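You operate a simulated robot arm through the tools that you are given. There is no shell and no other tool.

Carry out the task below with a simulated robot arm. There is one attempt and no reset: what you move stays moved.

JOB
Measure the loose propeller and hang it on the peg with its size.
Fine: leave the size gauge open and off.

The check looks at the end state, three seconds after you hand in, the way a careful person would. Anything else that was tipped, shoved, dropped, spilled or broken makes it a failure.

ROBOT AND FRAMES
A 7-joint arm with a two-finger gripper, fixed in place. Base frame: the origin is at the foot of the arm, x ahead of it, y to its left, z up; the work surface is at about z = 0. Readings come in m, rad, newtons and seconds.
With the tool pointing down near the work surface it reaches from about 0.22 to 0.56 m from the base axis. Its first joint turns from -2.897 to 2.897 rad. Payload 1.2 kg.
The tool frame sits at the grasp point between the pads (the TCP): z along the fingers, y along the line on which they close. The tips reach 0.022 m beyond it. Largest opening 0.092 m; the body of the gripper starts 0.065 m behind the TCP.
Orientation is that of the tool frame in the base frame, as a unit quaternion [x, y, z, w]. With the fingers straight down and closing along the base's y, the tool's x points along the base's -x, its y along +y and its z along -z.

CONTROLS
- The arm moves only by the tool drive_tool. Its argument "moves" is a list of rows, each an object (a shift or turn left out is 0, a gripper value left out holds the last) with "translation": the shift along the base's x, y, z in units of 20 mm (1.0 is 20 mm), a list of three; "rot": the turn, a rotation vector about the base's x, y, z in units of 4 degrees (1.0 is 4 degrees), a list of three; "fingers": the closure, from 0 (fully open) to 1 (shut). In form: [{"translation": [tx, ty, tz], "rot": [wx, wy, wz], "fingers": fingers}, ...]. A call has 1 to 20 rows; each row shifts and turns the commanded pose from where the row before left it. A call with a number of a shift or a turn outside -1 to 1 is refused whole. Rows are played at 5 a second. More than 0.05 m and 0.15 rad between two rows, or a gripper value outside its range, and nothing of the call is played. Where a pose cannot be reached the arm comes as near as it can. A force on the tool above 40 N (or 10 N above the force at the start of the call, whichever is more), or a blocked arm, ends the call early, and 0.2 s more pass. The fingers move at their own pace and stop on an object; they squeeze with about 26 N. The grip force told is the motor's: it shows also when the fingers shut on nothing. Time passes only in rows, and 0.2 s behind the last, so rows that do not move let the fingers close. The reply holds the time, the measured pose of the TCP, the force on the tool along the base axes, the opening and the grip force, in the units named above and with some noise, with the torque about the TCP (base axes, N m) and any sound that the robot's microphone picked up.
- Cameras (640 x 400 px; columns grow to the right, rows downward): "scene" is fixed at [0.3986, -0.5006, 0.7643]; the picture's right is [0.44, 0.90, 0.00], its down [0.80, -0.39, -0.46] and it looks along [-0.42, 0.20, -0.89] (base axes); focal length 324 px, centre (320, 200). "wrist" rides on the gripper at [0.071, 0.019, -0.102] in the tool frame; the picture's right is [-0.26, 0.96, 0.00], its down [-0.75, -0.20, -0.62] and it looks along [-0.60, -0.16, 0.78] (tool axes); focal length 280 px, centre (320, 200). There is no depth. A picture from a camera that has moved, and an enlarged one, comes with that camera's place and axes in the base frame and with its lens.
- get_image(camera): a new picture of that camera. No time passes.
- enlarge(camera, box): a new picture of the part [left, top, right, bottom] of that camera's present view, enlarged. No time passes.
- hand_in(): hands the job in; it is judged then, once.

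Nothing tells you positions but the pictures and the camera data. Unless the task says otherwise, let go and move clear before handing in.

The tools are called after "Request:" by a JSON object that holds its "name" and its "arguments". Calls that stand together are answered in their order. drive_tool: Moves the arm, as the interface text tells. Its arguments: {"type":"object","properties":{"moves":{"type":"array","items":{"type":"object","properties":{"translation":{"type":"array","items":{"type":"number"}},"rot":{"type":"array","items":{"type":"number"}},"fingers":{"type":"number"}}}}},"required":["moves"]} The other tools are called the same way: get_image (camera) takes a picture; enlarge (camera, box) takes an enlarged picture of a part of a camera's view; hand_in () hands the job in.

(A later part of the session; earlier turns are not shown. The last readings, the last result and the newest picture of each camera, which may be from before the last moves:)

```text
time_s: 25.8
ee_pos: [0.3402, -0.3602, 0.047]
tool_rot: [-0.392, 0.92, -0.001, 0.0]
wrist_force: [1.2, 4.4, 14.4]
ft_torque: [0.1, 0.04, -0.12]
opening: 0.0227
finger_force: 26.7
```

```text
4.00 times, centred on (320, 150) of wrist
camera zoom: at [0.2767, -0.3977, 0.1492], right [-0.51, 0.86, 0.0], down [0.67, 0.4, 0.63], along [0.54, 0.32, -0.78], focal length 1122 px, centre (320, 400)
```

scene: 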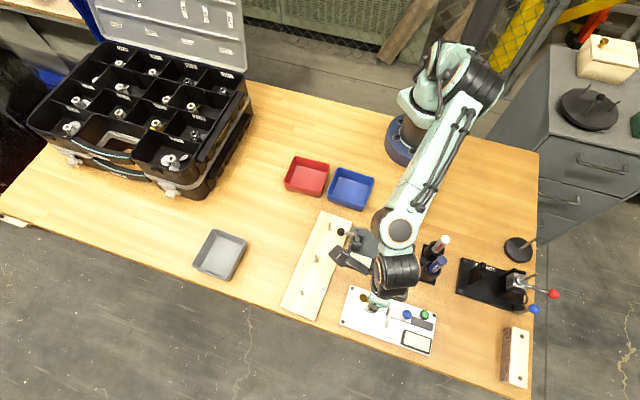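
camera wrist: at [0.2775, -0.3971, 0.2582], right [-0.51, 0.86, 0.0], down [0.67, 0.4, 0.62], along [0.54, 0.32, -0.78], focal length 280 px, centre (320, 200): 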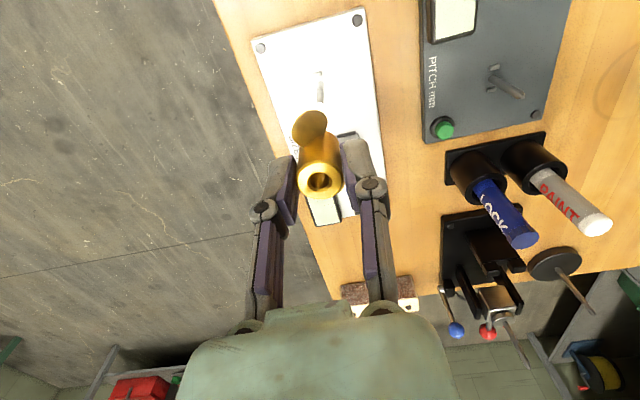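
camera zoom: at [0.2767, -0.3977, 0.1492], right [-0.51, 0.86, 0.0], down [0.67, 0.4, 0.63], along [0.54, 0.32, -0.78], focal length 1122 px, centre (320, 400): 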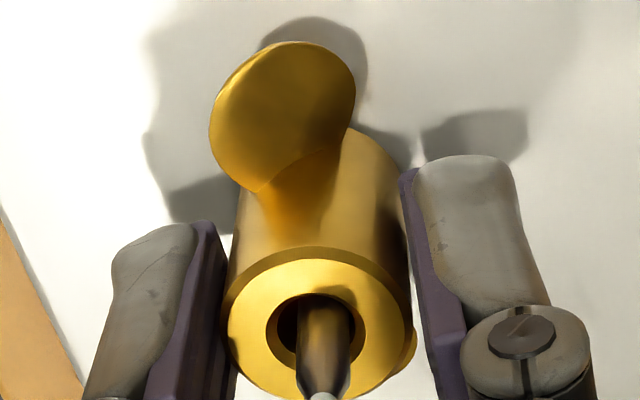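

The hub has landed with about 14 N of contact. I'll ease off, open slightly, rise clear, and look at whether the keys are in the slot.

Request:
{"name": "drive_tool", "arguments": {"moves": [{"translation": [0, 0, 0.06], "fingers": 1.0}, {"fingers": 0.7}, {"fingers": 0.6}, {"fingers": 0.6}]}}

Request:
{"name": "enlarge", "arguments": {"camera": "wrist", "box": [240, 60, 400, 220]}}

```text
time_s: 26.8
ee_pos: [0.3391, -0.3604, 0.0479]
tool_rot: [-0.392, 0.92, 0.0, 0.0]
wrist_force: [-0.3, 0.0, 0.2]
ft_torque: [0.0, 0.03, 0.02]
opening: 0.0368
finger_force: 0.0
```

```text
2.50 times, centred on (320, 140) of wrist
camera zoom: at [0.2764, -0.3976, 0.1499], right [-0.51, 0.86, 0.0], down [0.67, 0.4, 0.62], along [0.54, 0.32, -0.78], focal length 701 px, centre (320, 350)
```

zoom: 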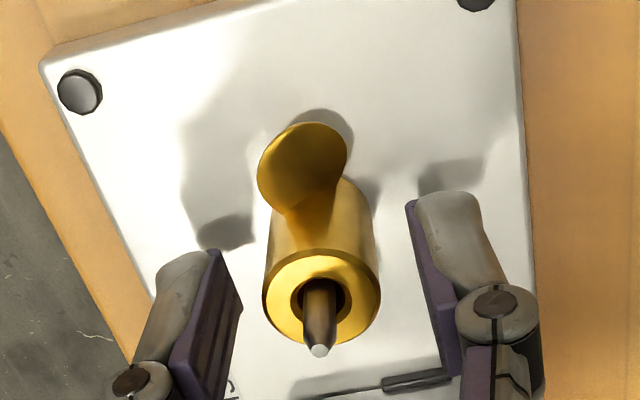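

Request:
{"name": "drive_tool", "arguments": {"moves": [{"translation": [0, 0, 0.5], "fingers": 0.6}, {"translation": [0, 0, 0.8], "fingers": 0.6}, {"translation": [0, 0, 1.0], "fingers": 0.6}, {"translation": [0, 0, 1.0], "fingers": 0.6}, {"translation": [0, 0, 1.0], "fingers": 0.6}, {"translation": [0, 0, 1.0], "fingers": 0.6}]}}

Request:
{"name": "get_image", "arguments": {"camera": "wrist"}}

Request:
{"name": "enlarge", "arguments": {"camera": "wrist", "box": [280, 50, 360, 130]}}

Request:
{"name": "enlarge", "arguments": {"camera": "scene", "box": [345, 280, 405, 330]}}

```text
time_s: 28.2
ee_pos: [0.3401, -0.3597, 0.1534]
tool_rot: [-0.391, 0.92, 0.0, 0.0]
wrist_force: [0.7, -0.9, 0.1]
ft_torque: [0.02, 0.0, -0.02]
opening: 0.037
finger_force: 0.0
```

```text
taken
camera wrist: at [0.2765, -0.3967, 0.2556], right [-0.51, 0.86, 0.0], down [0.67, 0.4, 0.62], along [0.54, 0.32, -0.78], focal length 280 px, centre (320, 200)
```

wrist: 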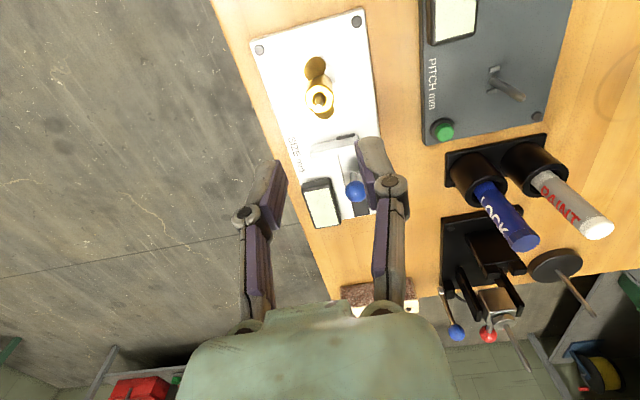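

```text
5.00 times, centred on (320, 90) of wrist
camera zoom: at [0.2765, -0.3967, 0.2556], right [-0.51, 0.86, 0.0], down [0.67, 0.4, 0.62], along [0.54, 0.32, -0.78], focal length 1402 px, centre (320, 750)
```

zoom: 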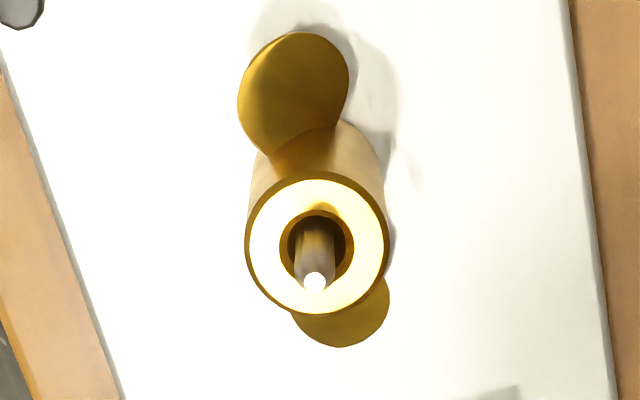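

```text
8.00 times, centred on (375, 305) of scene
camera zoom: at [0.3986, -0.5006, 0.7643], right [0.44, 0.9, 0.0], down [0.8, -0.39, -0.46], along [-0.42, 0.2, -0.89], focal length 2592 px, centre (-120, -640)
```

zoom: 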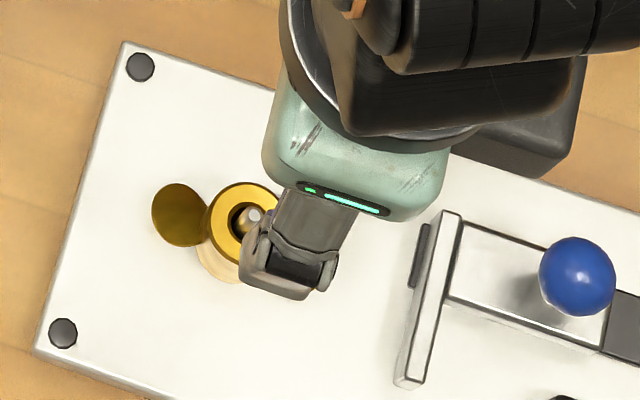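

The propeller is on the pin; whether it has dropped over the keys isn't clear yet. I'll measure the plate thickness and look closely at the hub base.

Request:
{"name": "enlarge", "arguments": {"camera": "scene", "box": [336, 310, 366, 330]}}

Request:
{"name": "enlarge", "arguments": {"camera": "wrist", "box": [300, 50, 340, 120]}}

Request:
{"name": "enlarge", "arguments": {"camera": "wrist", "box": [240, 0, 390, 240]}}

Request:
{"name": "enlarge", "arguments": {"camera": "scene", "box": [355, 295, 385, 315]}}

```text
16.00 times, centred on (351, 320) of scene
camera zoom: at [0.3986, -0.5006, 0.7643], right [0.44, 0.9, 0.0], down [0.8, -0.39, -0.46], along [-0.42, 0.2, -0.89], focal length 5183 px, centre (-176, -1720)
```

zoom: 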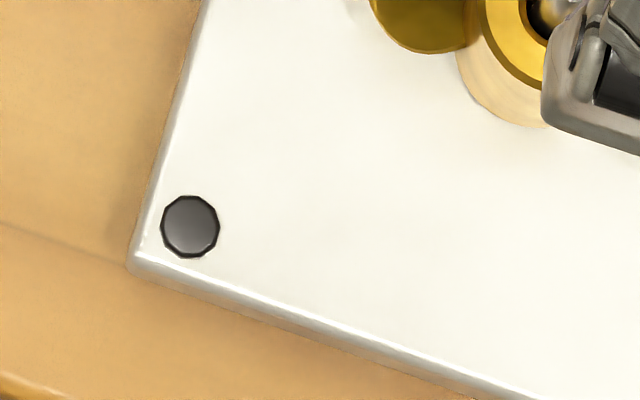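

```text
5.71 times, centred on (320, 85) of wrist
camera zoom: at [0.2765, -0.3967, 0.2556], right [-0.51, 0.86, 0.0], down [0.67, 0.4, 0.62], along [0.54, 0.32, -0.78], focal length 1602 px, centre (320, 857)
```

zoom: 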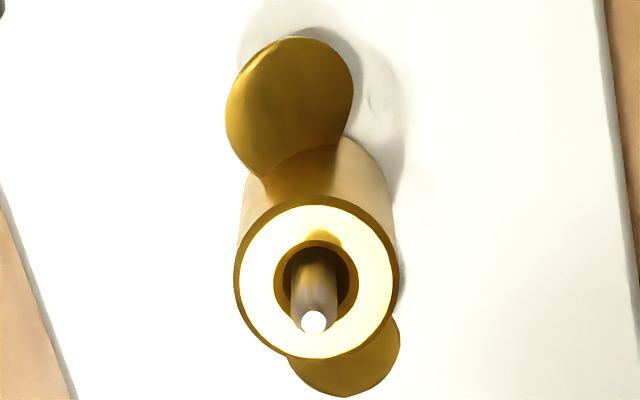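

```text
1.67 times, centred on (315, 120) of wrist
camera zoom: at [0.2765, -0.3967, 0.2556], right [-0.51, 0.86, 0.0], down [0.67, 0.4, 0.62], along [0.54, 0.32, -0.78], focal length 467 px, centre (328, 333)
```

zoom: 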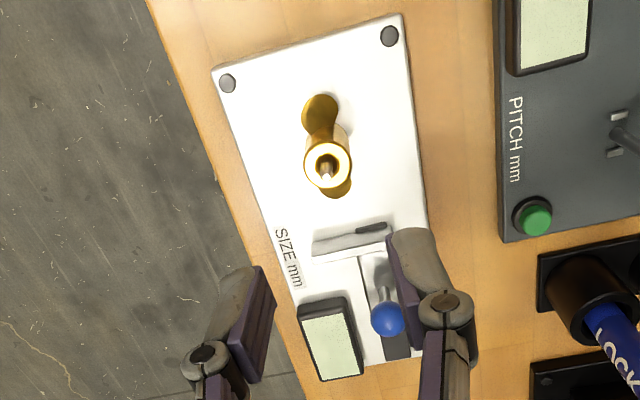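

```text
16.00 times, centred on (370, 305) of scene
camera zoom: at [0.3986, -0.5006, 0.7643], right [0.44, 0.9, 0.0], down [0.8, -0.39, -0.46], along [-0.42, 0.2, -0.89], focal length 5183 px, centre (-480, -1480)
```

zoom: 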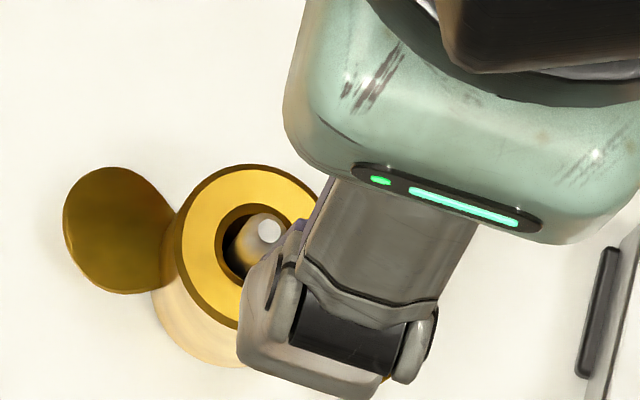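

The hub bottom is at about plate level, so it looks seated. Next is powering on the gauge: I'll move above the green button at about (0.405, -0.246), closing the fingers and turning so they can later straddle the knob along the slide.

Request:
{"name": "drive_tool", "arguments": {"moves": [{"translation": [0.1625, 0.285, 0], "rot": [0, 0, -1], "fingers": 0.6}, {"translation": [0.1625, 0.285, 0], "rot": [0, 0, -1], "fingers": 0.6}, {"translation": [0.1625, 0.285, 0], "rot": [0, 0, -1], "fingers": 0.6}, {"translation": [0.1625, 0.285, 0], "rot": [0, 0, -1], "fingers": 0.6}, {"translation": [0.1625, 0.285, 0], "rot": [0, 0, -1], "fingers": 0.6}, {"translation": [0.1625, 0.285, 0], "rot": [0, 0, -1], "fingers": 0.6}, {"translation": [0.1625, 0.285, 0], "rot": [0, 0, -1], "fingers": 0.6}, {"translation": [0.1625, 0.285, 0], "rot": [0, 0, -1], "fingers": 0.6}, {"translation": [0.1625, 0.285, 0], "rot": [0, 0, -1], "fingers": 0.6}, {"translation": [0.1625, 0.285, 0], "rot": [0, 0, -1], "fingers": 0.6}, {"translation": [0.1625, 0.285, 0], "rot": [0, 0, -1], "fingers": 0.6}, {"translation": [0.1625, 0.285, 0], "rot": [0, 0, -1], "fingers": 0.6}, {"translation": [0.1625, 0.285, 0], "rot": [0, 0, -1], "fingers": 0.6}, {"translation": [0.1625, 0.285, 0], "rot": [0, 0, -1], "fingers": 0.6}, {"translation": [0.1625, 0.285, 0], "rot": [0, 0, -1], "fingers": 0.6}, {"translation": [0.1625, 0.285, 0], "rot": [0, 0, -1], "fingers": 0.6}, {"translation": [0.1625, 0.285, 0], "rot": [0, 0, -1], "fingers": 0.6}, {"translation": [0.1625, 0.285, 0], "rot": [0, 0, -1], "fingers": 0.6}, {"translation": [0.1625, 0.285, 0], "rot": [0, 0, -1], "fingers": 0.6}, {"translation": [0.1625, 0.285, 0], "rot": [0, 0, -1], "fingers": 0.6}]}}

Request:
{"name": "drive_tool", "arguments": {"moves": [{"rot": [0, 0, -1], "fingers": 1.0}, {"rot": [0, 0, -1], "fingers": 1.0}, {"rot": [0, 0, -0.75], "fingers": 1.0}, {"fingers": 1.0}]}}

Request:
{"name": "get_image", "arguments": {"camera": "wrist"}}

Request:
{"name": "get_image", "arguments": {"camera": "scene"}}

```text
time_s: 32.4
ee_pos: [0.4036, -0.2462, 0.1527]
tool_rot: [0.292, 0.956, 0.0, 0.0]
wrist_force: [-0.1, 0.1, -0.1]
ft_torque: [0.01, 0.0, 0.01]
opening: 0.0368
finger_force: 0.2
```

```text
time_s: 33.4
ee_pos: [0.4037, -0.2469, 0.1535]
tool_rot: [0.383, 0.924, -0.001, -0.001]
wrist_force: [-0.4, -0.5, 0.5]
ft_torque: [0.03, 0.01, 0.03]
opening: 0.0
finger_force: 26.1
```

```text
taken
camera wrist: at [0.3668, -0.1823, 0.2555], right [0.87, 0.5, 0.0], down [0.39, -0.68, 0.62], along [0.31, -0.54, -0.78], focal length 280 px, centre (320, 200)
```

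wrist: 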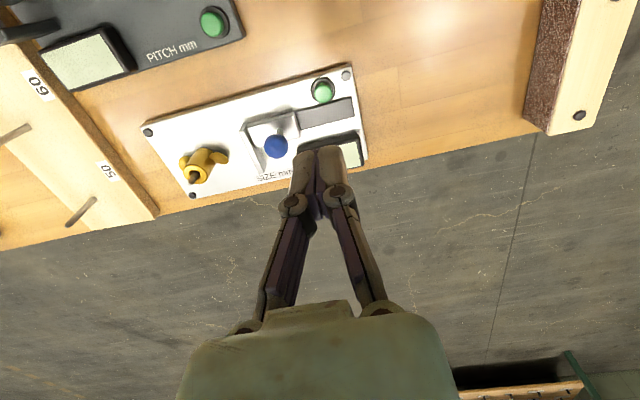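

```text
taken
```

scene: 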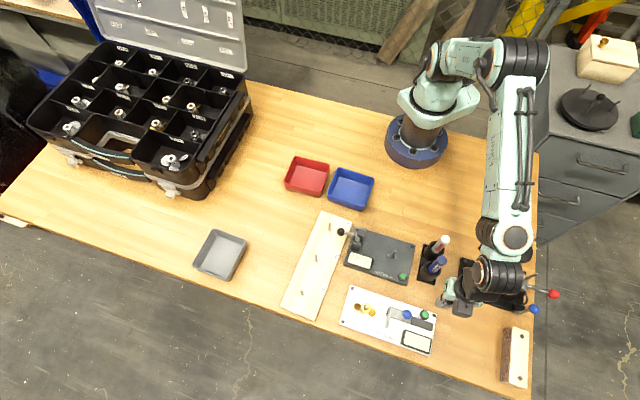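

Request:
{"name": "enlarge", "arguments": {"camera": "wrist", "box": [170, 135, 240, 195]}}

Request:
{"name": "enlarge", "arguments": {"camera": "wrist", "box": [230, 60, 370, 180]}}

Request:
{"name": "enlarge", "arguments": {"camera": "scene", "box": [345, 290, 395, 325]}}

```text
6.67 times, centred on (205, 165) of wrist
camera zoom: at [0.3668, -0.1823, 0.2555], right [0.87, 0.5, 0.0], down [0.39, -0.68, 0.62], along [0.31, -0.54, -0.78], focal length 1869 px, centre (1087, 433)
```

zoom: 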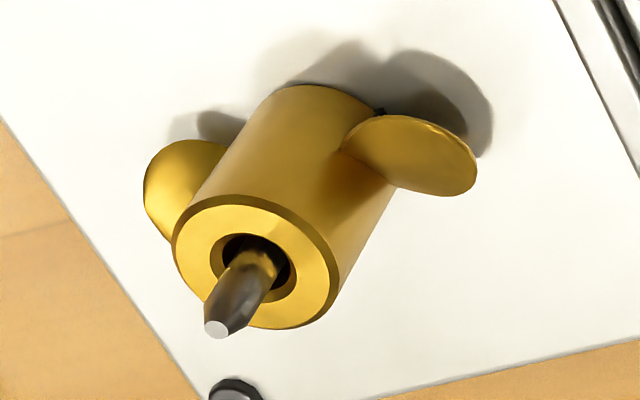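

```text
3.33 times, centred on (300, 120) of wrist
camera zoom: at [0.3668, -0.1823, 0.2555], right [0.87, 0.5, 0.0], down [0.39, -0.68, 0.62], along [0.31, -0.54, -0.78], focal length 935 px, centre (387, 467)
```

zoom: 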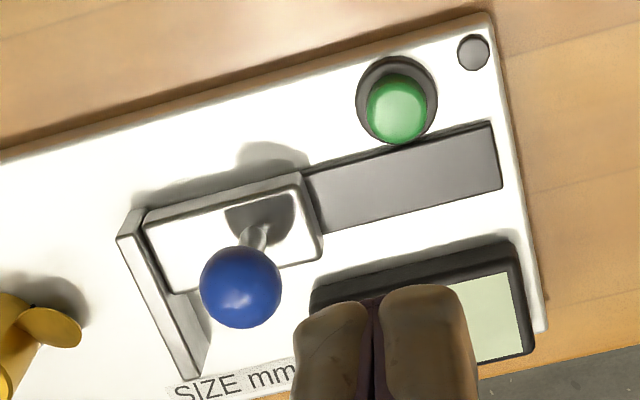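

```text
11.43 times, centred on (370, 308) of scene
camera zoom: at [0.3986, -0.5006, 0.7643], right [0.44, 0.9, 0.0], down [0.8, -0.39, -0.46], along [-0.42, 0.2, -0.89], focal length 3702 px, centre (-251, -1029)
```

zoom: 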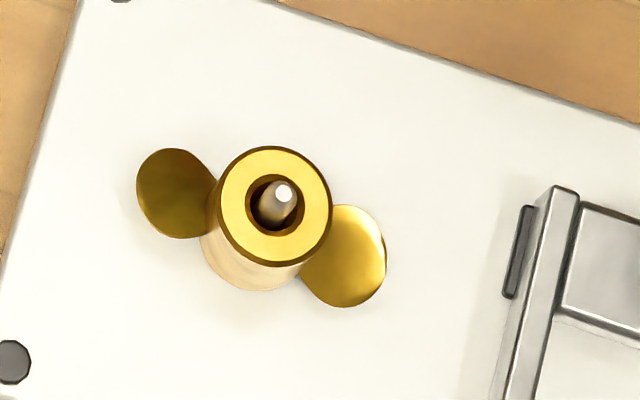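

The hub is flush on the plate and its blades follow the gauge axis, so it's seated. The button is at about (0.406, -0.2447); I'll come down above it with closed fingertips.

Request:
{"name": "drive_tool", "arguments": {"moves": [{"translation": [0.12, 0.06, -0.95], "fingers": 1.0}, {"translation": [0, 0, -0.95], "fingers": 1.0}, {"translation": [0, 0, -0.95], "fingers": 1.0}, {"translation": [0, 0, -0.95], "fingers": 1.0}, {"translation": [0, 0, -0.95], "fingers": 1.0}, {"fingers": 1.0}]}}

Request:
{"name": "enlarge", "arguments": {"camera": "wrist", "box": [250, 90, 390, 210]}}

Request:
{"name": "enlarge", "arguments": {"camera": "scene", "box": [395, 295, 455, 340]}}

```text
time_s: 34.8
ee_pos: [0.4052, -0.2469, 0.0582]
tool_rot: [0.382, 0.924, 0.0, 0.0]
wrist_force: [-0.1, -0.2, 0.0]
ft_torque: [0.03, 0.0, 0.0]
opening: 0.0
finger_force: 26.3
```

```text
3.33 times, centred on (320, 150) of wrist
camera zoom: at [0.3695, -0.183, 0.1603], right [0.87, 0.5, 0.0], down [0.39, -0.68, 0.62], along [0.31, -0.54, -0.78], focal length 935 px, centre (320, 367)
```

zoom: 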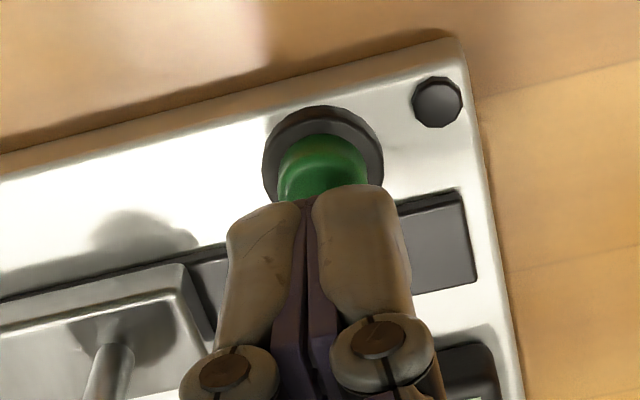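

```text
8.89 times, centred on (425, 318) of scene
camera zoom: at [0.3986, -0.5006, 0.7643], right [0.44, 0.9, 0.0], down [0.8, -0.39, -0.46], along [-0.42, 0.2, -0.89], focal length 2880 px, centre (-613, -844)
```

zoom: 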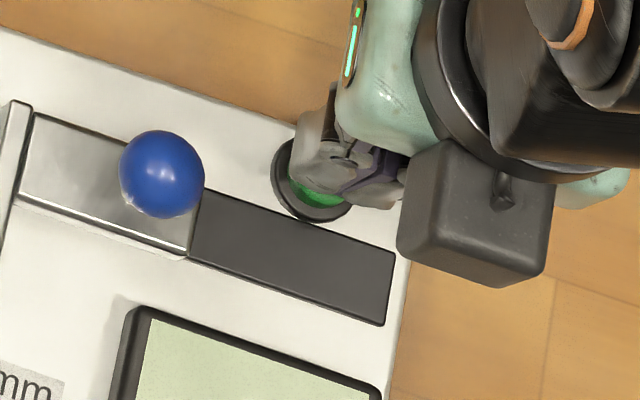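

Request:
{"name": "drive_tool", "arguments": {"moves": [{"translation": [-0.04, 0.09, 0], "fingers": 1.0}, {"translation": [0, 0, -0.15], "fingers": 1.0}, {"translation": [0, 0, -0.15], "fingers": 1.0}, {"translation": [0, 0, -0.1], "fingers": 1.0}, {"fingers": 1.0}]}}

Request:
{"name": "enlarge", "arguments": {"camera": "wrist", "box": [250, 90, 390, 210]}}

```text
time_s: 36.0
ee_pos: [0.4049, -0.2434, 0.0502]
tool_rot: [0.381, 0.925, 0.0, 0.0]
wrist_force: [-0.7, -0.7, 0.3]
ft_torque: [-0.01, 0.01, 0.0]
opening: 0.0
finger_force: 25.7
```

```text
3.33 times, centred on (320, 150) of wrist
camera zoom: at [0.3688, -0.1794, 0.153], right [0.87, 0.5, 0.0], down [0.39, -0.68, 0.63], along [0.31, -0.54, -0.78], focal length 935 px, centre (320, 367)
```

zoom: 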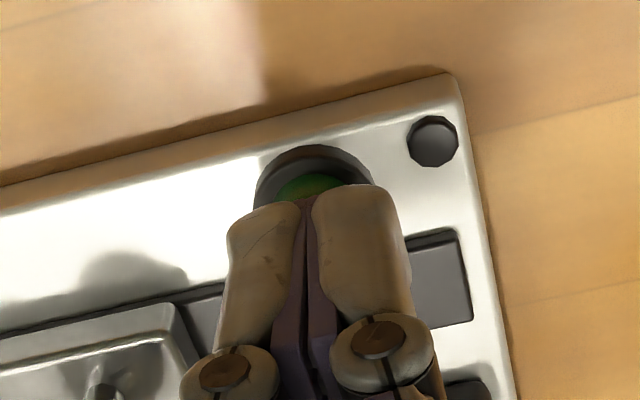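

Request:
{"name": "drive_tool", "arguments": {"moves": [{"translation": [-0.02, -0.06, -0.1], "fingers": 1.0}, {"translation": [0, 0, -0.1], "fingers": 1.0}, {"fingers": 1.0}]}}

Request:
{"name": "drive_tool", "arguments": {"moves": [{"translation": [0, 0, -0.1], "fingers": 1.0}, {"fingers": 1.0}]}}

Request:
{"name": "enlarge", "arguments": {"camera": "scene", "box": [385, 295, 455, 355]}}

```text
time_s: 36.8
ee_pos: [0.4048, -0.2445, 0.0459]
tool_rot: [0.382, 0.924, 0.0, 0.0]
wrist_force: [0.9, 0.1, -0.1]
ft_torque: [0.0, 0.0, -0.04]
opening: 0.0
finger_force: 26.4
```

```text
time_s: 37.4
ee_pos: [0.4062, -0.2436, 0.0444]
tool_rot: [0.382, 0.924, 0.001, 0.0]
wrist_force: [-0.8, 0.5, 0.1]
ft_torque: [-0.04, 0.02, -0.01]
opening: 0.0
finger_force: 27.1
```

```text
6.67 times, centred on (420, 325) of scene
camera zoom: at [0.3986, -0.5006, 0.7643], right [0.44, 0.9, 0.0], down [0.8, -0.39, -0.46], along [-0.42, 0.2, -0.89], focal length 2160 px, centre (-347, -633)
```

zoom: 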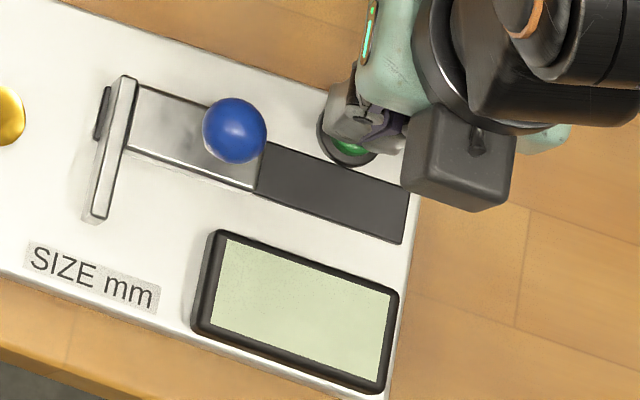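

Not in contact yet; I'll creep down 1–2 mm at a time and watch the force and sound.

Request:
{"name": "drive_tool", "arguments": {"moves": [{"translation": [0, 0, -0.075], "fingers": 1.0}, {"fingers": 1.0}]}}

Request:
{"name": "drive_tool", "arguments": {"moves": [{"translation": [0, 0, -0.075], "fingers": 1.0}, {"fingers": 1.0}]}}

Request:
{"name": "enlarge", "arguments": {"camera": "scene", "box": [385, 295, 455, 355]}}

```text
time_s: 38.0
ee_pos: [0.4046, -0.2438, 0.0428]
tool_rot: [0.383, 0.924, 0.0, 0.0]
wrist_force: [-0.5, -0.5, 1.5]
ft_torque: [0.03, 0.01, -0.02]
opening: 0.0059
finger_force: 27.9
heard: click
```

```text
time_s: 38.6
ee_pos: [0.4048, -0.2443, 0.042]
tool_rot: [0.383, 0.924, 0.0, -0.001]
wrist_force: [-0.7, -0.9, 2.5]
ft_torque: [-0.03, 0.0, -0.02]
opening: 0.0058
finger_force: 27.7
```

```text
6.67 times, centred on (420, 325) of scene
camera zoom: at [0.3986, -0.5006, 0.7643], right [0.44, 0.9, 0.0], down [0.8, -0.39, -0.46], along [-0.42, 0.2, -0.89], focal length 2160 px, centre (-347, -633)
```

zoom: 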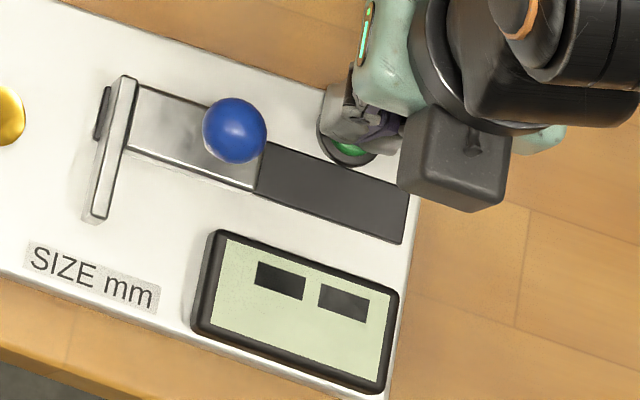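

It clicked, and the display shows two dashes, so it's on. I'll lift off the button.

Request:
{"name": "drive_tool", "arguments": {"moves": [{"translation": [0, 0, 0.3], "fingers": 1.0}, {"translation": [0, 0, 0.7], "fingers": 1.0}, {"translation": [0, 0, 1.0], "fingers": 1.0}, {"translation": [0, 0, 1.0], "fingers": 1.0}, {"translation": [0, 0, 0.5], "fingers": 1.0}]}}

Request:
{"name": "enlarge", "arguments": {"camera": "scene", "box": [335, 290, 445, 360]}}

Request:
{"name": "get_image", "arguments": {"camera": "wrist"}}

```text
time_s: 39.8
ee_pos: [0.4065, -0.2446, 0.1107]
tool_rot: [0.382, 0.924, 0.0, 0.0]
wrist_force: [0.3, -0.1, 0.4]
ft_torque: [0.03, -0.02, 0.0]
opening: 0.0
finger_force: 27.9
```

```text
5.71 times, centred on (390, 325) of scene
camera zoom: at [0.3986, -0.5006, 0.7643], right [0.44, 0.9, 0.0], down [0.8, -0.39, -0.46], along [-0.42, 0.2, -0.89], focal length 1851 px, centre (-80, -514)
```

zoom: 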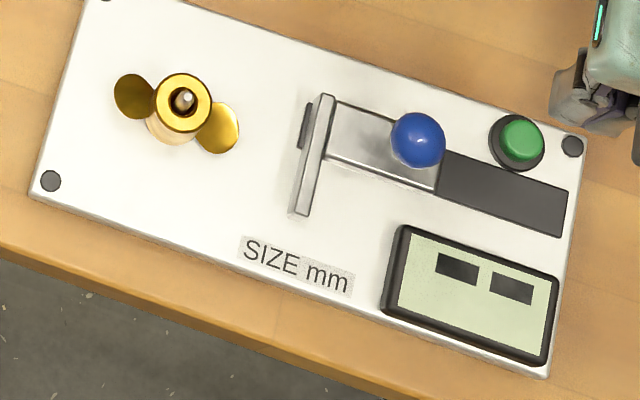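

```text
taken
camera wrist: at [0.3691, -0.1807, 0.2141], right [0.87, 0.5, 0.0], down [0.39, -0.68, 0.62], along [0.31, -0.54, -0.78], focal length 280 px, centre (320, 200)
```

wrist: 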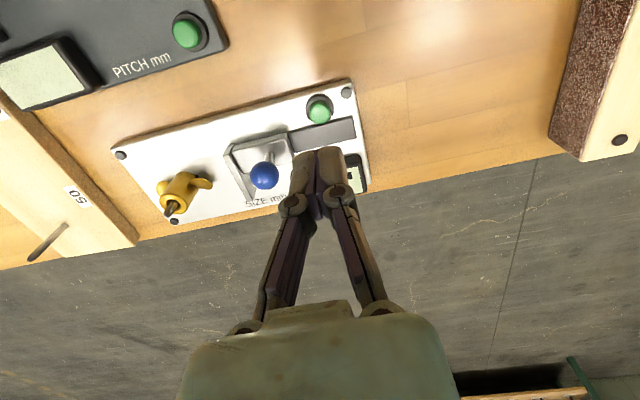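

Request:
{"name": "enlarge", "arguments": {"camera": "wrist", "box": [200, 80, 370, 220]}}

Request:
{"name": "enlarge", "arguments": {"camera": "scene", "box": [385, 300, 425, 328]}}

```text
2.86 times, centred on (285, 150) of wrist
camera zoom: at [0.3691, -0.1807, 0.2141], right [0.87, 0.5, 0.0], down [0.39, -0.68, 0.62], along [0.31, -0.54, -0.78], focal length 801 px, centre (420, 343)
```

zoom: 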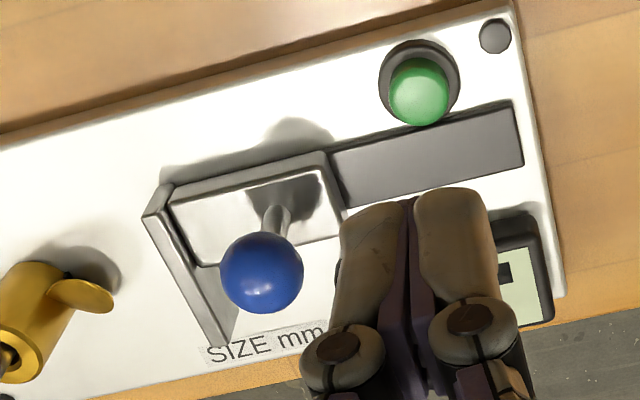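

```text
14.29 times, centred on (405, 314) of scene
camera zoom: at [0.3986, -0.5006, 0.7643], right [0.44, 0.9, 0.0], down [0.8, -0.39, -0.46], along [-0.42, 0.2, -0.89], focal length 4628 px, centre (-894, -1429)
```

zoom: 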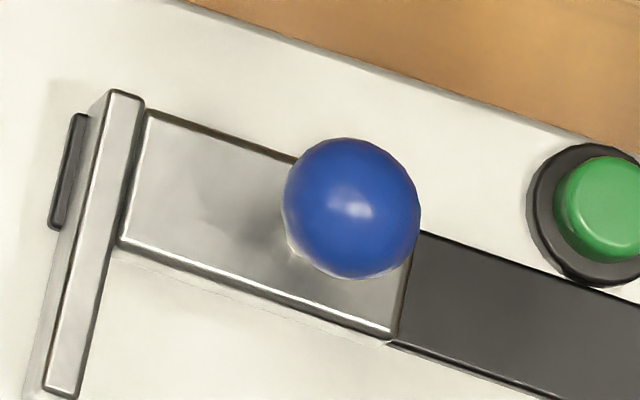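

The gauge is on and showing dashes. The knob is a 20 mm ball at about (0.3885, -0.2915, 0.051); I'll position above it with the fingers open along the slide direction.

Request:
{"name": "drive_tool", "arguments": {"moves": [{"translation": [-0.29, -0.787, 0.1], "fingers": 0.5}, {"translation": [-0.29, -0.787, 0], "fingers": 0.5}, {"translation": [-0.29, -0.787, 0], "fingers": 0.5}, {"fingers": 0.5}]}}

Request:
{"name": "get_image", "arguments": {"camera": "wrist"}}

Request:
{"name": "enlarge", "arguments": {"camera": "wrist", "box": [240, 90, 400, 210]}}

```text
time_s: 40.8
ee_pos: [0.3877, -0.2912, 0.1124]
tool_rot: [0.382, 0.924, 0.0, 0.0]
wrist_force: [-0.5, 0.3, -0.3]
ft_torque: [-0.02, 0.0, 0.0]
opening: 0.0461
finger_force: 0.1
```

```text
taken
camera wrist: at [0.3511, -0.2273, 0.2153], right [0.87, 0.5, 0.0], down [0.39, -0.68, 0.62], along [0.31, -0.54, -0.78], focal length 280 px, centre (320, 200)
```

wrist: 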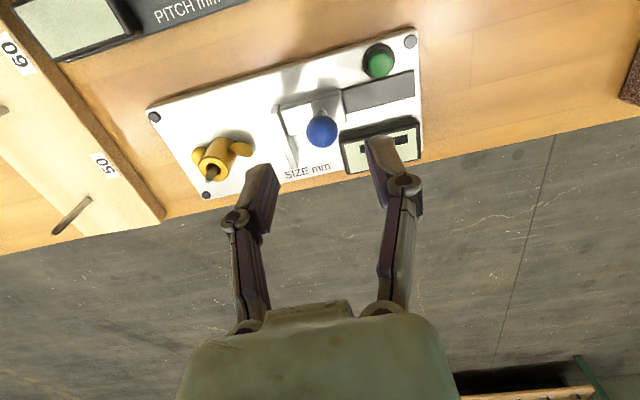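

```text
3.33 times, centred on (320, 150) of wrist
camera zoom: at [0.3511, -0.2273, 0.2153], right [0.87, 0.5, 0.0], down [0.39, -0.68, 0.62], along [0.31, -0.54, -0.78], focal length 935 px, centre (320, 367)
```

zoom: 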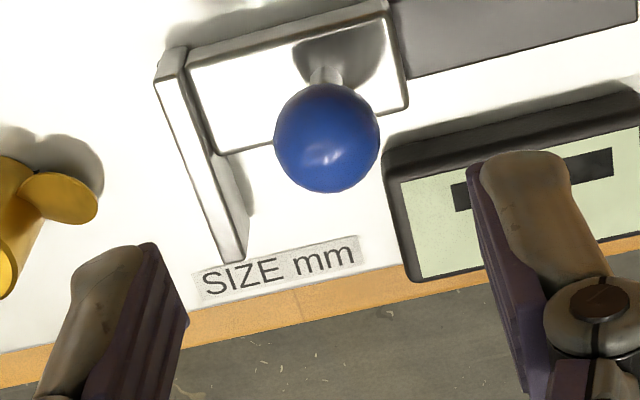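

Request:
{"name": "drive_tool", "arguments": {"moves": [{"translation": [0.07, -0.03, 0], "fingers": 0.63}, {"fingers": 0.63}, {"translation": [0, 0, -0.6], "fingers": 0.63}, {"translation": [0, 0, -0.6], "fingers": 0.63}, {"fingers": 0.63}]}}

Request:
{"name": "enlarge", "arguments": {"camera": "wrist", "box": [240, 90, 400, 210]}}

Request:
{"name": "enlarge", "arguments": {"camera": "scene", "box": [345, 290, 445, 360]}}

```text
time_s: 42.0
ee_pos: [0.388, -0.2921, 0.0898]
tool_rot: [0.382, 0.924, 0.0, 0.0]
wrist_force: [0.8, -1.7, -0.9]
ft_torque: [0.03, -0.01, -0.03]
opening: 0.0342
finger_force: 0.1
```

```text
3.33 times, centred on (320, 150) of wrist
camera zoom: at [0.3519, -0.2282, 0.1924], right [0.87, 0.5, 0.0], down [0.39, -0.68, 0.63], along [0.31, -0.54, -0.78], focal length 935 px, centre (320, 367)
```

zoom: 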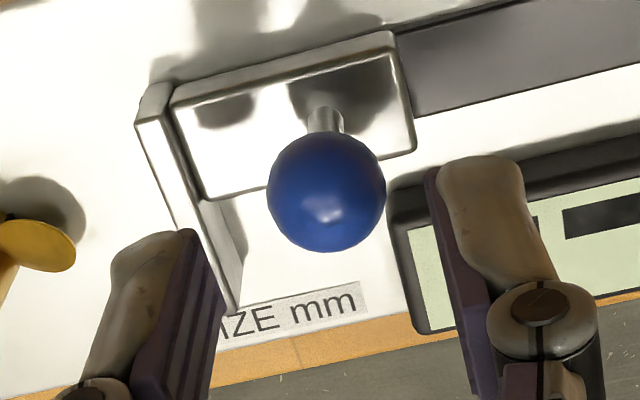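

```text
5.71 times, centred on (395, 325) of scene
camera zoom: at [0.3986, -0.5006, 0.7643], right [0.44, 0.9, 0.0], down [0.8, -0.39, -0.46], along [-0.42, 0.2, -0.89], focal length 1851 px, centre (-109, -514)
```

zoom: 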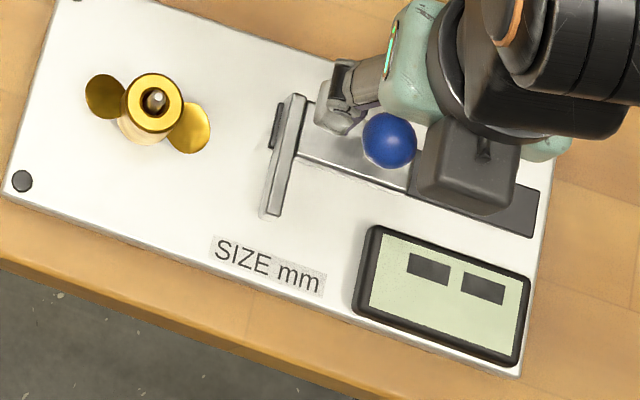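

Request:
{"name": "drive_tool", "arguments": {"moves": [{"translation": [0, 0, -0.4], "fingers": 0.63}, {"translation": [0, 0, -0.4], "fingers": 0.63}, {"translation": [0, 0, -0.35], "fingers": 0.63}, {"fingers": 0.63}]}}

Request:
{"name": "enlarge", "arguments": {"camera": "wrist", "box": [240, 110, 400, 230]}}

Request:
{"name": "enlarge", "arguments": {"camera": "scene", "box": [345, 290, 445, 360]}}

```text
time_s: 43.0
ee_pos: [0.3876, -0.2919, 0.066]
tool_rot: [0.382, 0.924, 0.0, 0.001]
wrist_force: [0.3, -0.2, -0.8]
ft_torque: [0.01, -0.02, 0.03]
opening: 0.0342
finger_force: 0.1
```

```text
3.33 times, centred on (320, 170) of wrist
camera zoom: at [0.3518, -0.2287, 0.1686], right [0.87, 0.5, 0.0], down [0.39, -0.68, 0.63], along [0.31, -0.54, -0.78], focal length 935 px, centre (320, 300)
```

zoom: 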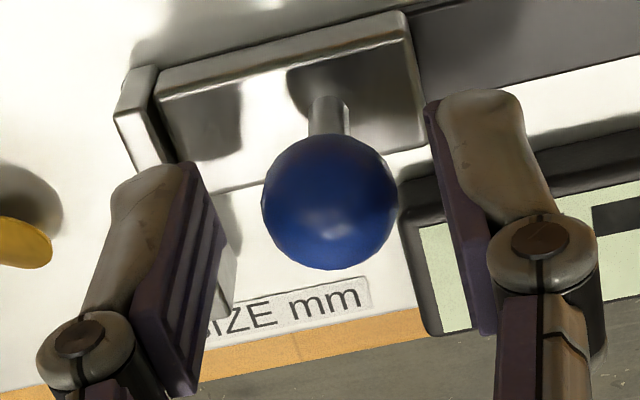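

```text
5.71 times, centred on (395, 325) of scene
camera zoom: at [0.3986, -0.5006, 0.7643], right [0.44, 0.9, 0.0], down [0.8, -0.39, -0.46], along [-0.42, 0.2, -0.89], focal length 1851 px, centre (-109, -514)
```

zoom: 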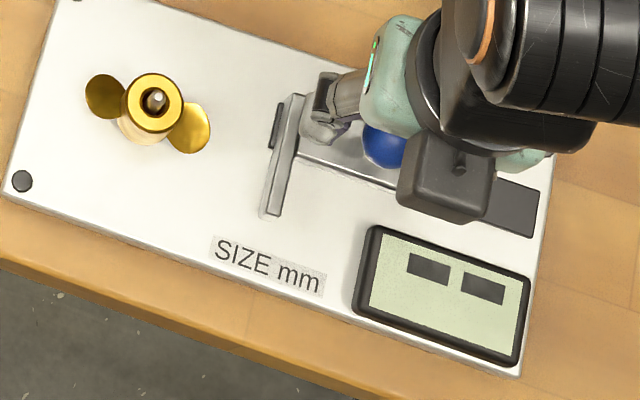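

The fingers straddle the ball cleanly above the jaw. I'll narrow the gap and push the slide toward the propeller in small steps.

Request:
{"name": "drive_tool", "arguments": {"moves": [{"fingers": 0.7}, {"fingers": 0.7}, {"translation": [-0.0707, -0.0707, 0], "fingers": 0.7}, {"translation": [-0.0707, -0.0707, 0], "fingers": 0.7}, {"translation": [-0.0707, -0.0707, 0], "fingers": 0.7}, {"translation": [-0.0707, -0.0707, 0], "fingers": 0.7}, {"translation": [-0.0707, -0.0707, 0], "fingers": 0.7}, {"translation": [-0.0707, -0.0707, 0], "fingers": 0.7}, {"translation": [-0.0707, -0.0707, 0], "fingers": 0.7}, {"fingers": 0.7}]}}

Request:
{"name": "enlarge", "arguments": {"camera": "scene", "box": [345, 290, 445, 360]}}

Request:
{"name": "enlarge", "arguments": {"camera": "wrist", "box": [200, 110, 400, 230]}}

```text
time_s: 45.2
ee_pos: [0.3781, -0.3028, 0.0663]
tool_rot: [0.382, 0.924, 0.0, 0.0]
wrist_force: [-0.7, -1.5, -0.9]
ft_torque: [0.01, 0.01, 0.02]
opening: 0.0286
finger_force: 0.2
```

```text
5.71 times, centred on (395, 325) of scene
camera zoom: at [0.3986, -0.5006, 0.7643], right [0.44, 0.9, 0.0], down [0.8, -0.39, -0.46], along [-0.42, 0.2, -0.89], focal length 1851 px, centre (-109, -514)
```

zoom: 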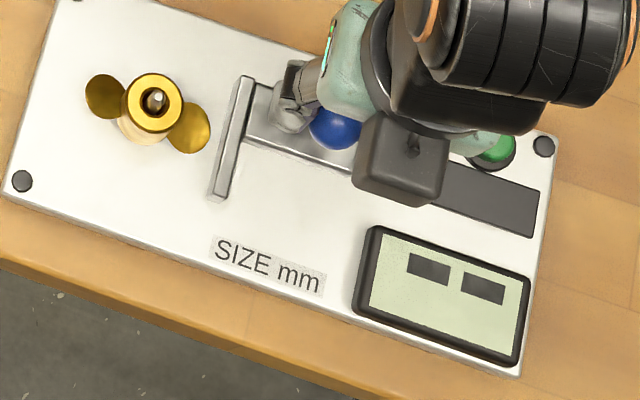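

```text
3.20 times, centred on (300, 170) of wrist
camera zoom: at [0.3414, -0.2385, 0.1691], right [0.87, 0.5, 0.0], down [0.39, -0.68, 0.62], along [0.31, -0.54, -0.78], focal length 897 px, centre (384, 296)
```

zoom: 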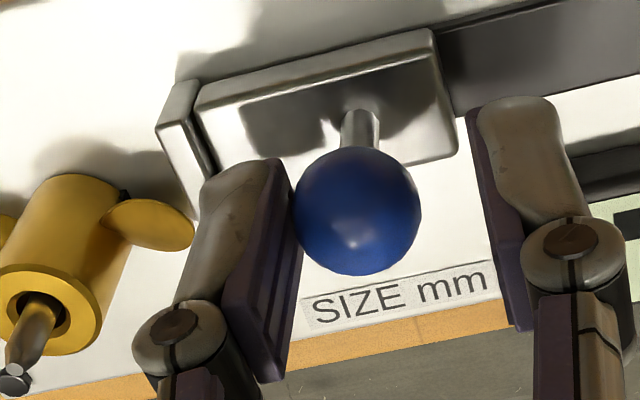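

The slide moves freely and is now close to the blade. I'll tighten the gap around the ball and advance 1 mm at a time.

Request:
{"name": "drive_tool", "arguments": {"moves": [{"fingers": 0.76}, {"fingers": 0.76}, {"translation": [-0.0354, -0.0354, 0], "fingers": 0.76}, {"translation": [-0.0354, -0.0354, 0], "fingers": 0.76}, {"translation": [-0.0354, -0.0354, 0], "fingers": 0.76}, {"translation": [-0.0354, -0.0354, 0], "fingers": 0.76}, {"translation": [-0.0354, -0.0354, 0], "fingers": 0.76}, {"fingers": 0.76}]}}

Request:
{"name": "enlarge", "arguments": {"camera": "scene", "box": [345, 290, 445, 360]}}

Request:
{"name": "enlarge", "arguments": {"camera": "wrist", "box": [200, 110, 400, 230]}}

```text
time_s: 47.0
ee_pos: [0.3765, -0.3053, 0.0671]
tool_rot: [0.382, 0.924, 0.001, 0.0]
wrist_force: [-1.2, -0.8, 1.1]
ft_torque: [-0.02, 0.03, -0.02]
opening: 0.023
finger_force: 0.7
```

```text
5.71 times, centred on (395, 325) of scene
camera zoom: at [0.3986, -0.5006, 0.7643], right [0.44, 0.9, 0.0], down [0.8, -0.39, -0.46], along [-0.42, 0.2, -0.89], focal length 1851 px, centre (-109, -514)
```

zoom: 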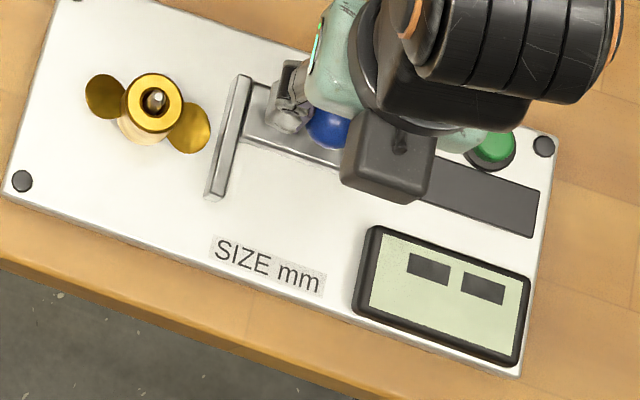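

```text
3.20 times, centred on (300, 170) of wrist
camera zoom: at [0.3389, -0.2416, 0.1692], right [0.87, 0.5, 0.0], down [0.39, -0.68, 0.62], along [0.31, -0.54, -0.78], focal length 897 px, centre (384, 296)
```

zoom: 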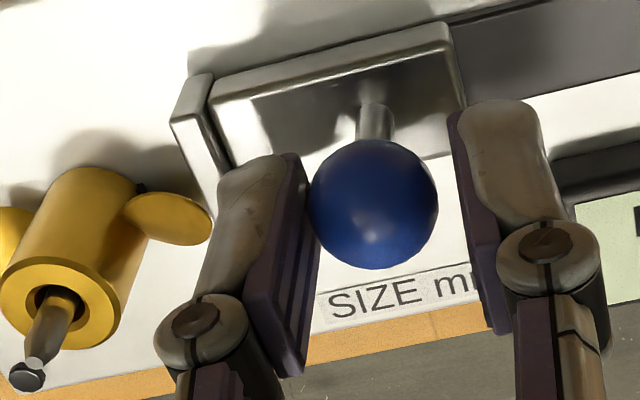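

Request:
{"name": "drive_tool", "arguments": {"moves": [{"translation": [-0.0354, -0.0354, 0], "fingers": 0.76}, {"translation": [-0.0354, -0.0354, 0], "fingers": 0.76}, {"translation": [-0.0354, -0.0354, 0], "fingers": 0.76}, {"translation": [-0.0354, -0.0354, 0], "fingers": 0.76}, {"translation": [-0.0354, -0.0354, 0], "fingers": 0.76}, {"fingers": 0.76}]}}

Request:
{"name": "enlarge", "arguments": {"camera": "scene", "box": [345, 290, 445, 360]}}

Request:
{"name": "enlarge", "arguments": {"camera": "wrist", "box": [200, 110, 400, 230]}}

```text
time_s: 48.4
ee_pos: [0.3715, -0.3082, 0.0671]
tool_rot: [0.382, 0.924, 0.0, -0.001]
wrist_force: [-0.3, -0.9, 0.4]
ft_torque: [0.0, 0.03, -0.01]
opening: 0.022
finger_force: 0.1
```

```text
5.71 times, centred on (395, 325) of scene
camera zoom: at [0.3986, -0.5006, 0.7643], right [0.44, 0.9, 0.0], down [0.8, -0.39, -0.46], along [-0.42, 0.2, -0.89], focal length 1851 px, centre (-109, -514)
```

zoom: 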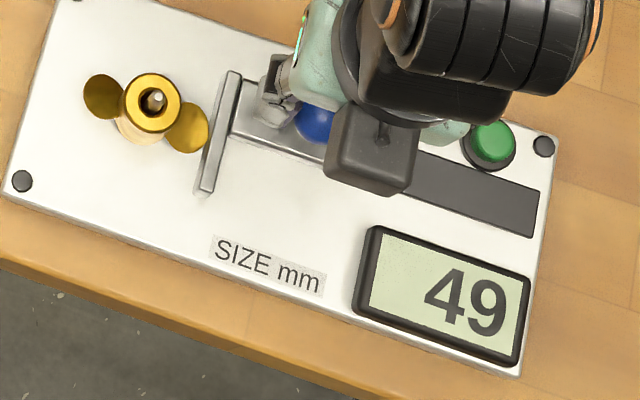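

```text
3.20 times, centred on (300, 170) of wrist
camera zoom: at [0.3347, -0.245, 0.1693], right [0.87, 0.5, 0.0], down [0.39, -0.68, 0.63], along [0.31, -0.54, -0.78], focal length 897 px, centre (384, 296)
```

zoom: 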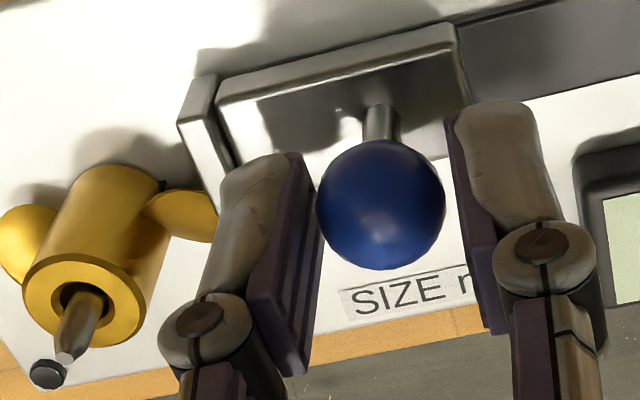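

The display now reads 49 with the jaw at the blade tip. I'll press very slightly further to confirm the reading is stable.

Request:
{"name": "drive_tool", "arguments": {"moves": [{"translation": [-0.0354, -0.0354, 0], "fingers": 0.76}, {"fingers": 0.76}]}}

Request:
{"name": "enlarge", "arguments": {"camera": "scene", "box": [345, 290, 445, 360]}}

```text
time_s: 49.0
ee_pos: [0.3709, -0.3109, 0.0672]
tool_rot: [0.383, 0.924, 0.0, 0.0]
wrist_force: [-0.4, 0.1, 1.0]
ft_torque: [0.01, 0.01, -0.04]
opening: 0.0221
finger_force: 0.0
```

```text
5.71 times, centred on (395, 325) of scene
camera zoom: at [0.3986, -0.5006, 0.7643], right [0.44, 0.9, 0.0], down [0.8, -0.39, -0.46], along [-0.42, 0.2, -0.89], focal length 1851 px, centre (-109, -514)
```

zoom: 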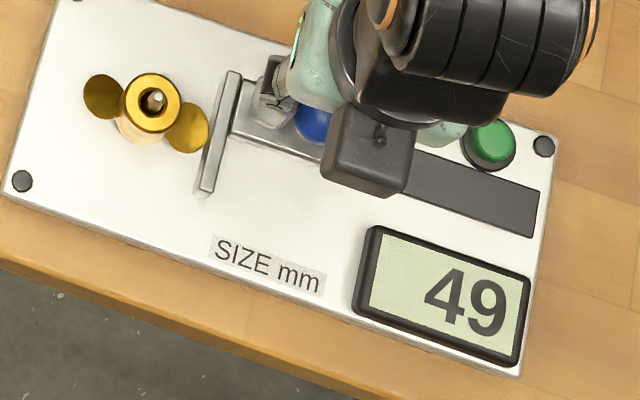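

Request:
{"name": "drive_tool", "arguments": {"moves": [{"translation": [-0.0354, -0.0354, 0], "fingers": 0.76}, {"fingers": 0.76}]}}

Request:
{"name": "enlarge", "arguments": {"camera": "scene", "box": [345, 290, 445, 360]}}

Request:
{"name": "enlarge", "arguments": {"camera": "wrist", "box": [180, 110, 340, 230]}}

```text
time_s: 49.6
ee_pos: [0.3698, -0.3121, 0.0679]
tool_rot: [0.382, 0.924, 0.0, 0.0]
wrist_force: [0.7, 0.4, -0.4]
ft_torque: [0.02, 0.0, -0.02]
opening: 0.0218
finger_force: 0.0
```

```text
5.71 times, centred on (395, 325) of scene
camera zoom: at [0.3986, -0.5006, 0.7643], right [0.44, 0.9, 0.0], down [0.8, -0.39, -0.46], along [-0.42, 0.2, -0.89], focal length 1851 px, centre (-109, -514)
```

zoom: 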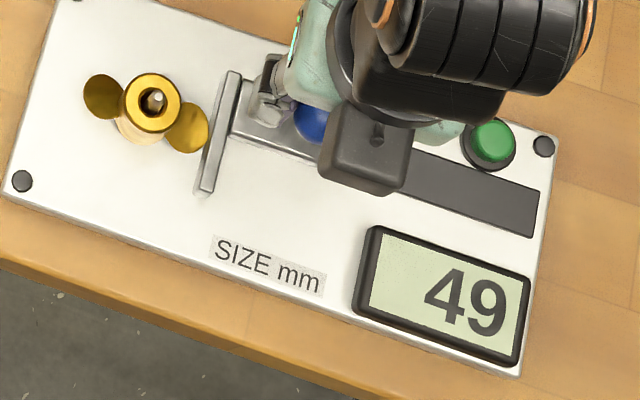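

```text
3.33 times, centred on (260, 170) of wrist
camera zoom: at [0.3339, -0.2465, 0.1692], right [0.87, 0.5, 0.0], down [0.39, -0.68, 0.62], along [0.31, -0.54, -0.78], focal length 935 px, centre (520, 300)
```

zoom: 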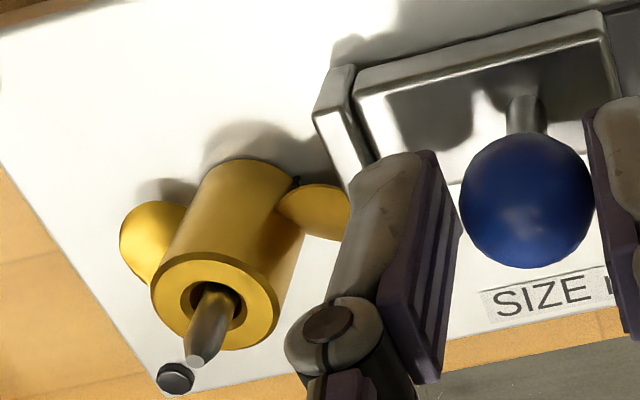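

The reading is steady at 49, so the propeller belongs on peg 50. Now I'll slide the jaw back open with the fingers still loosely around the ball.

Request:
{"name": "drive_tool", "arguments": {"moves": [{"translation": [0.0707, 0.0707, 0], "fingers": 0.76}, {"translation": [0.0707, 0.0707, 0], "fingers": 0.76}, {"translation": [0.0707, 0.0707, 0], "fingers": 0.76}, {"translation": [0.0707, 0.0707, 0], "fingers": 0.76}, {"translation": [0.0707, 0.0707, 0], "fingers": 0.76}, {"translation": [0.0707, 0.0707, 0], "fingers": 0.76}, {"translation": [0.0707, 0.0707, 0], "fingers": 0.76}, {"translation": [0.0707, 0.0707, 0], "fingers": 0.76}, {"translation": [0.0707, 0.0707, 0], "fingers": 0.76}, {"translation": [0.0707, 0.0707, 0], "fingers": 0.76}, {"translation": [0.0707, 0.0707, 0], "fingers": 0.76}, {"translation": [0.0707, 0.0707, 0], "fingers": 0.76}, {"translation": [0.0707, 0.0707, 0], "fingers": 0.76}, {"fingers": 0.76}]}}

Request:
{"name": "enlarge", "arguments": {"camera": "scene", "box": [345, 290, 445, 360]}}

Request:
{"name": "enlarge", "arguments": {"camera": "wrist", "box": [200, 110, 400, 230]}}

```text
time_s: 52.6
ee_pos: [0.3898, -0.2918, 0.0666]
tool_rot: [0.382, 0.924, -0.001, 0.0]
wrist_force: [-0.6, 0.3, 0.5]
ft_torque: [0.02, 0.0, -0.04]
opening: 0.0224
finger_force: 0.1
```

```text
5.71 times, centred on (395, 325) of scene
camera zoom: at [0.3986, -0.5006, 0.7643], right [0.44, 0.9, 0.0], down [0.8, -0.39, -0.46], along [-0.42, 0.2, -0.89], focal length 1851 px, centre (-109, -514)
```

zoom: 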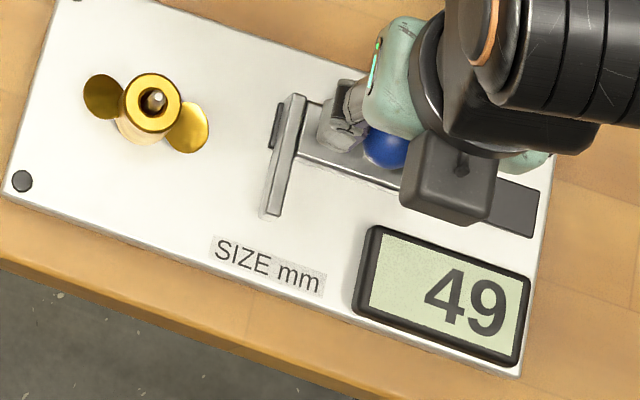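

```text
3.20 times, centred on (300, 170) of wrist
camera zoom: at [0.3526, -0.2282, 0.1691], right [0.87, 0.5, 0.0], down [0.39, -0.68, 0.63], along [0.31, -0.54, -0.78], focal length 897 px, centre (384, 296)
```

zoom: 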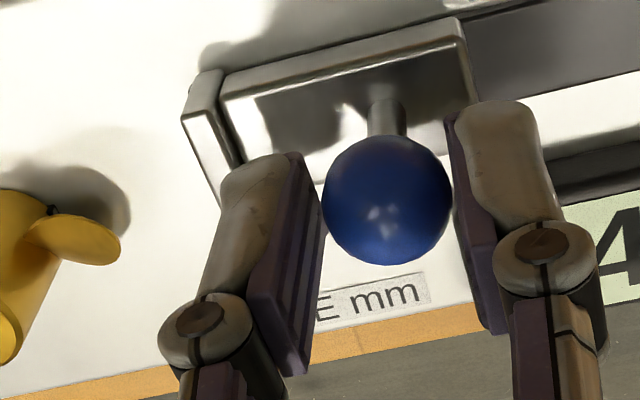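

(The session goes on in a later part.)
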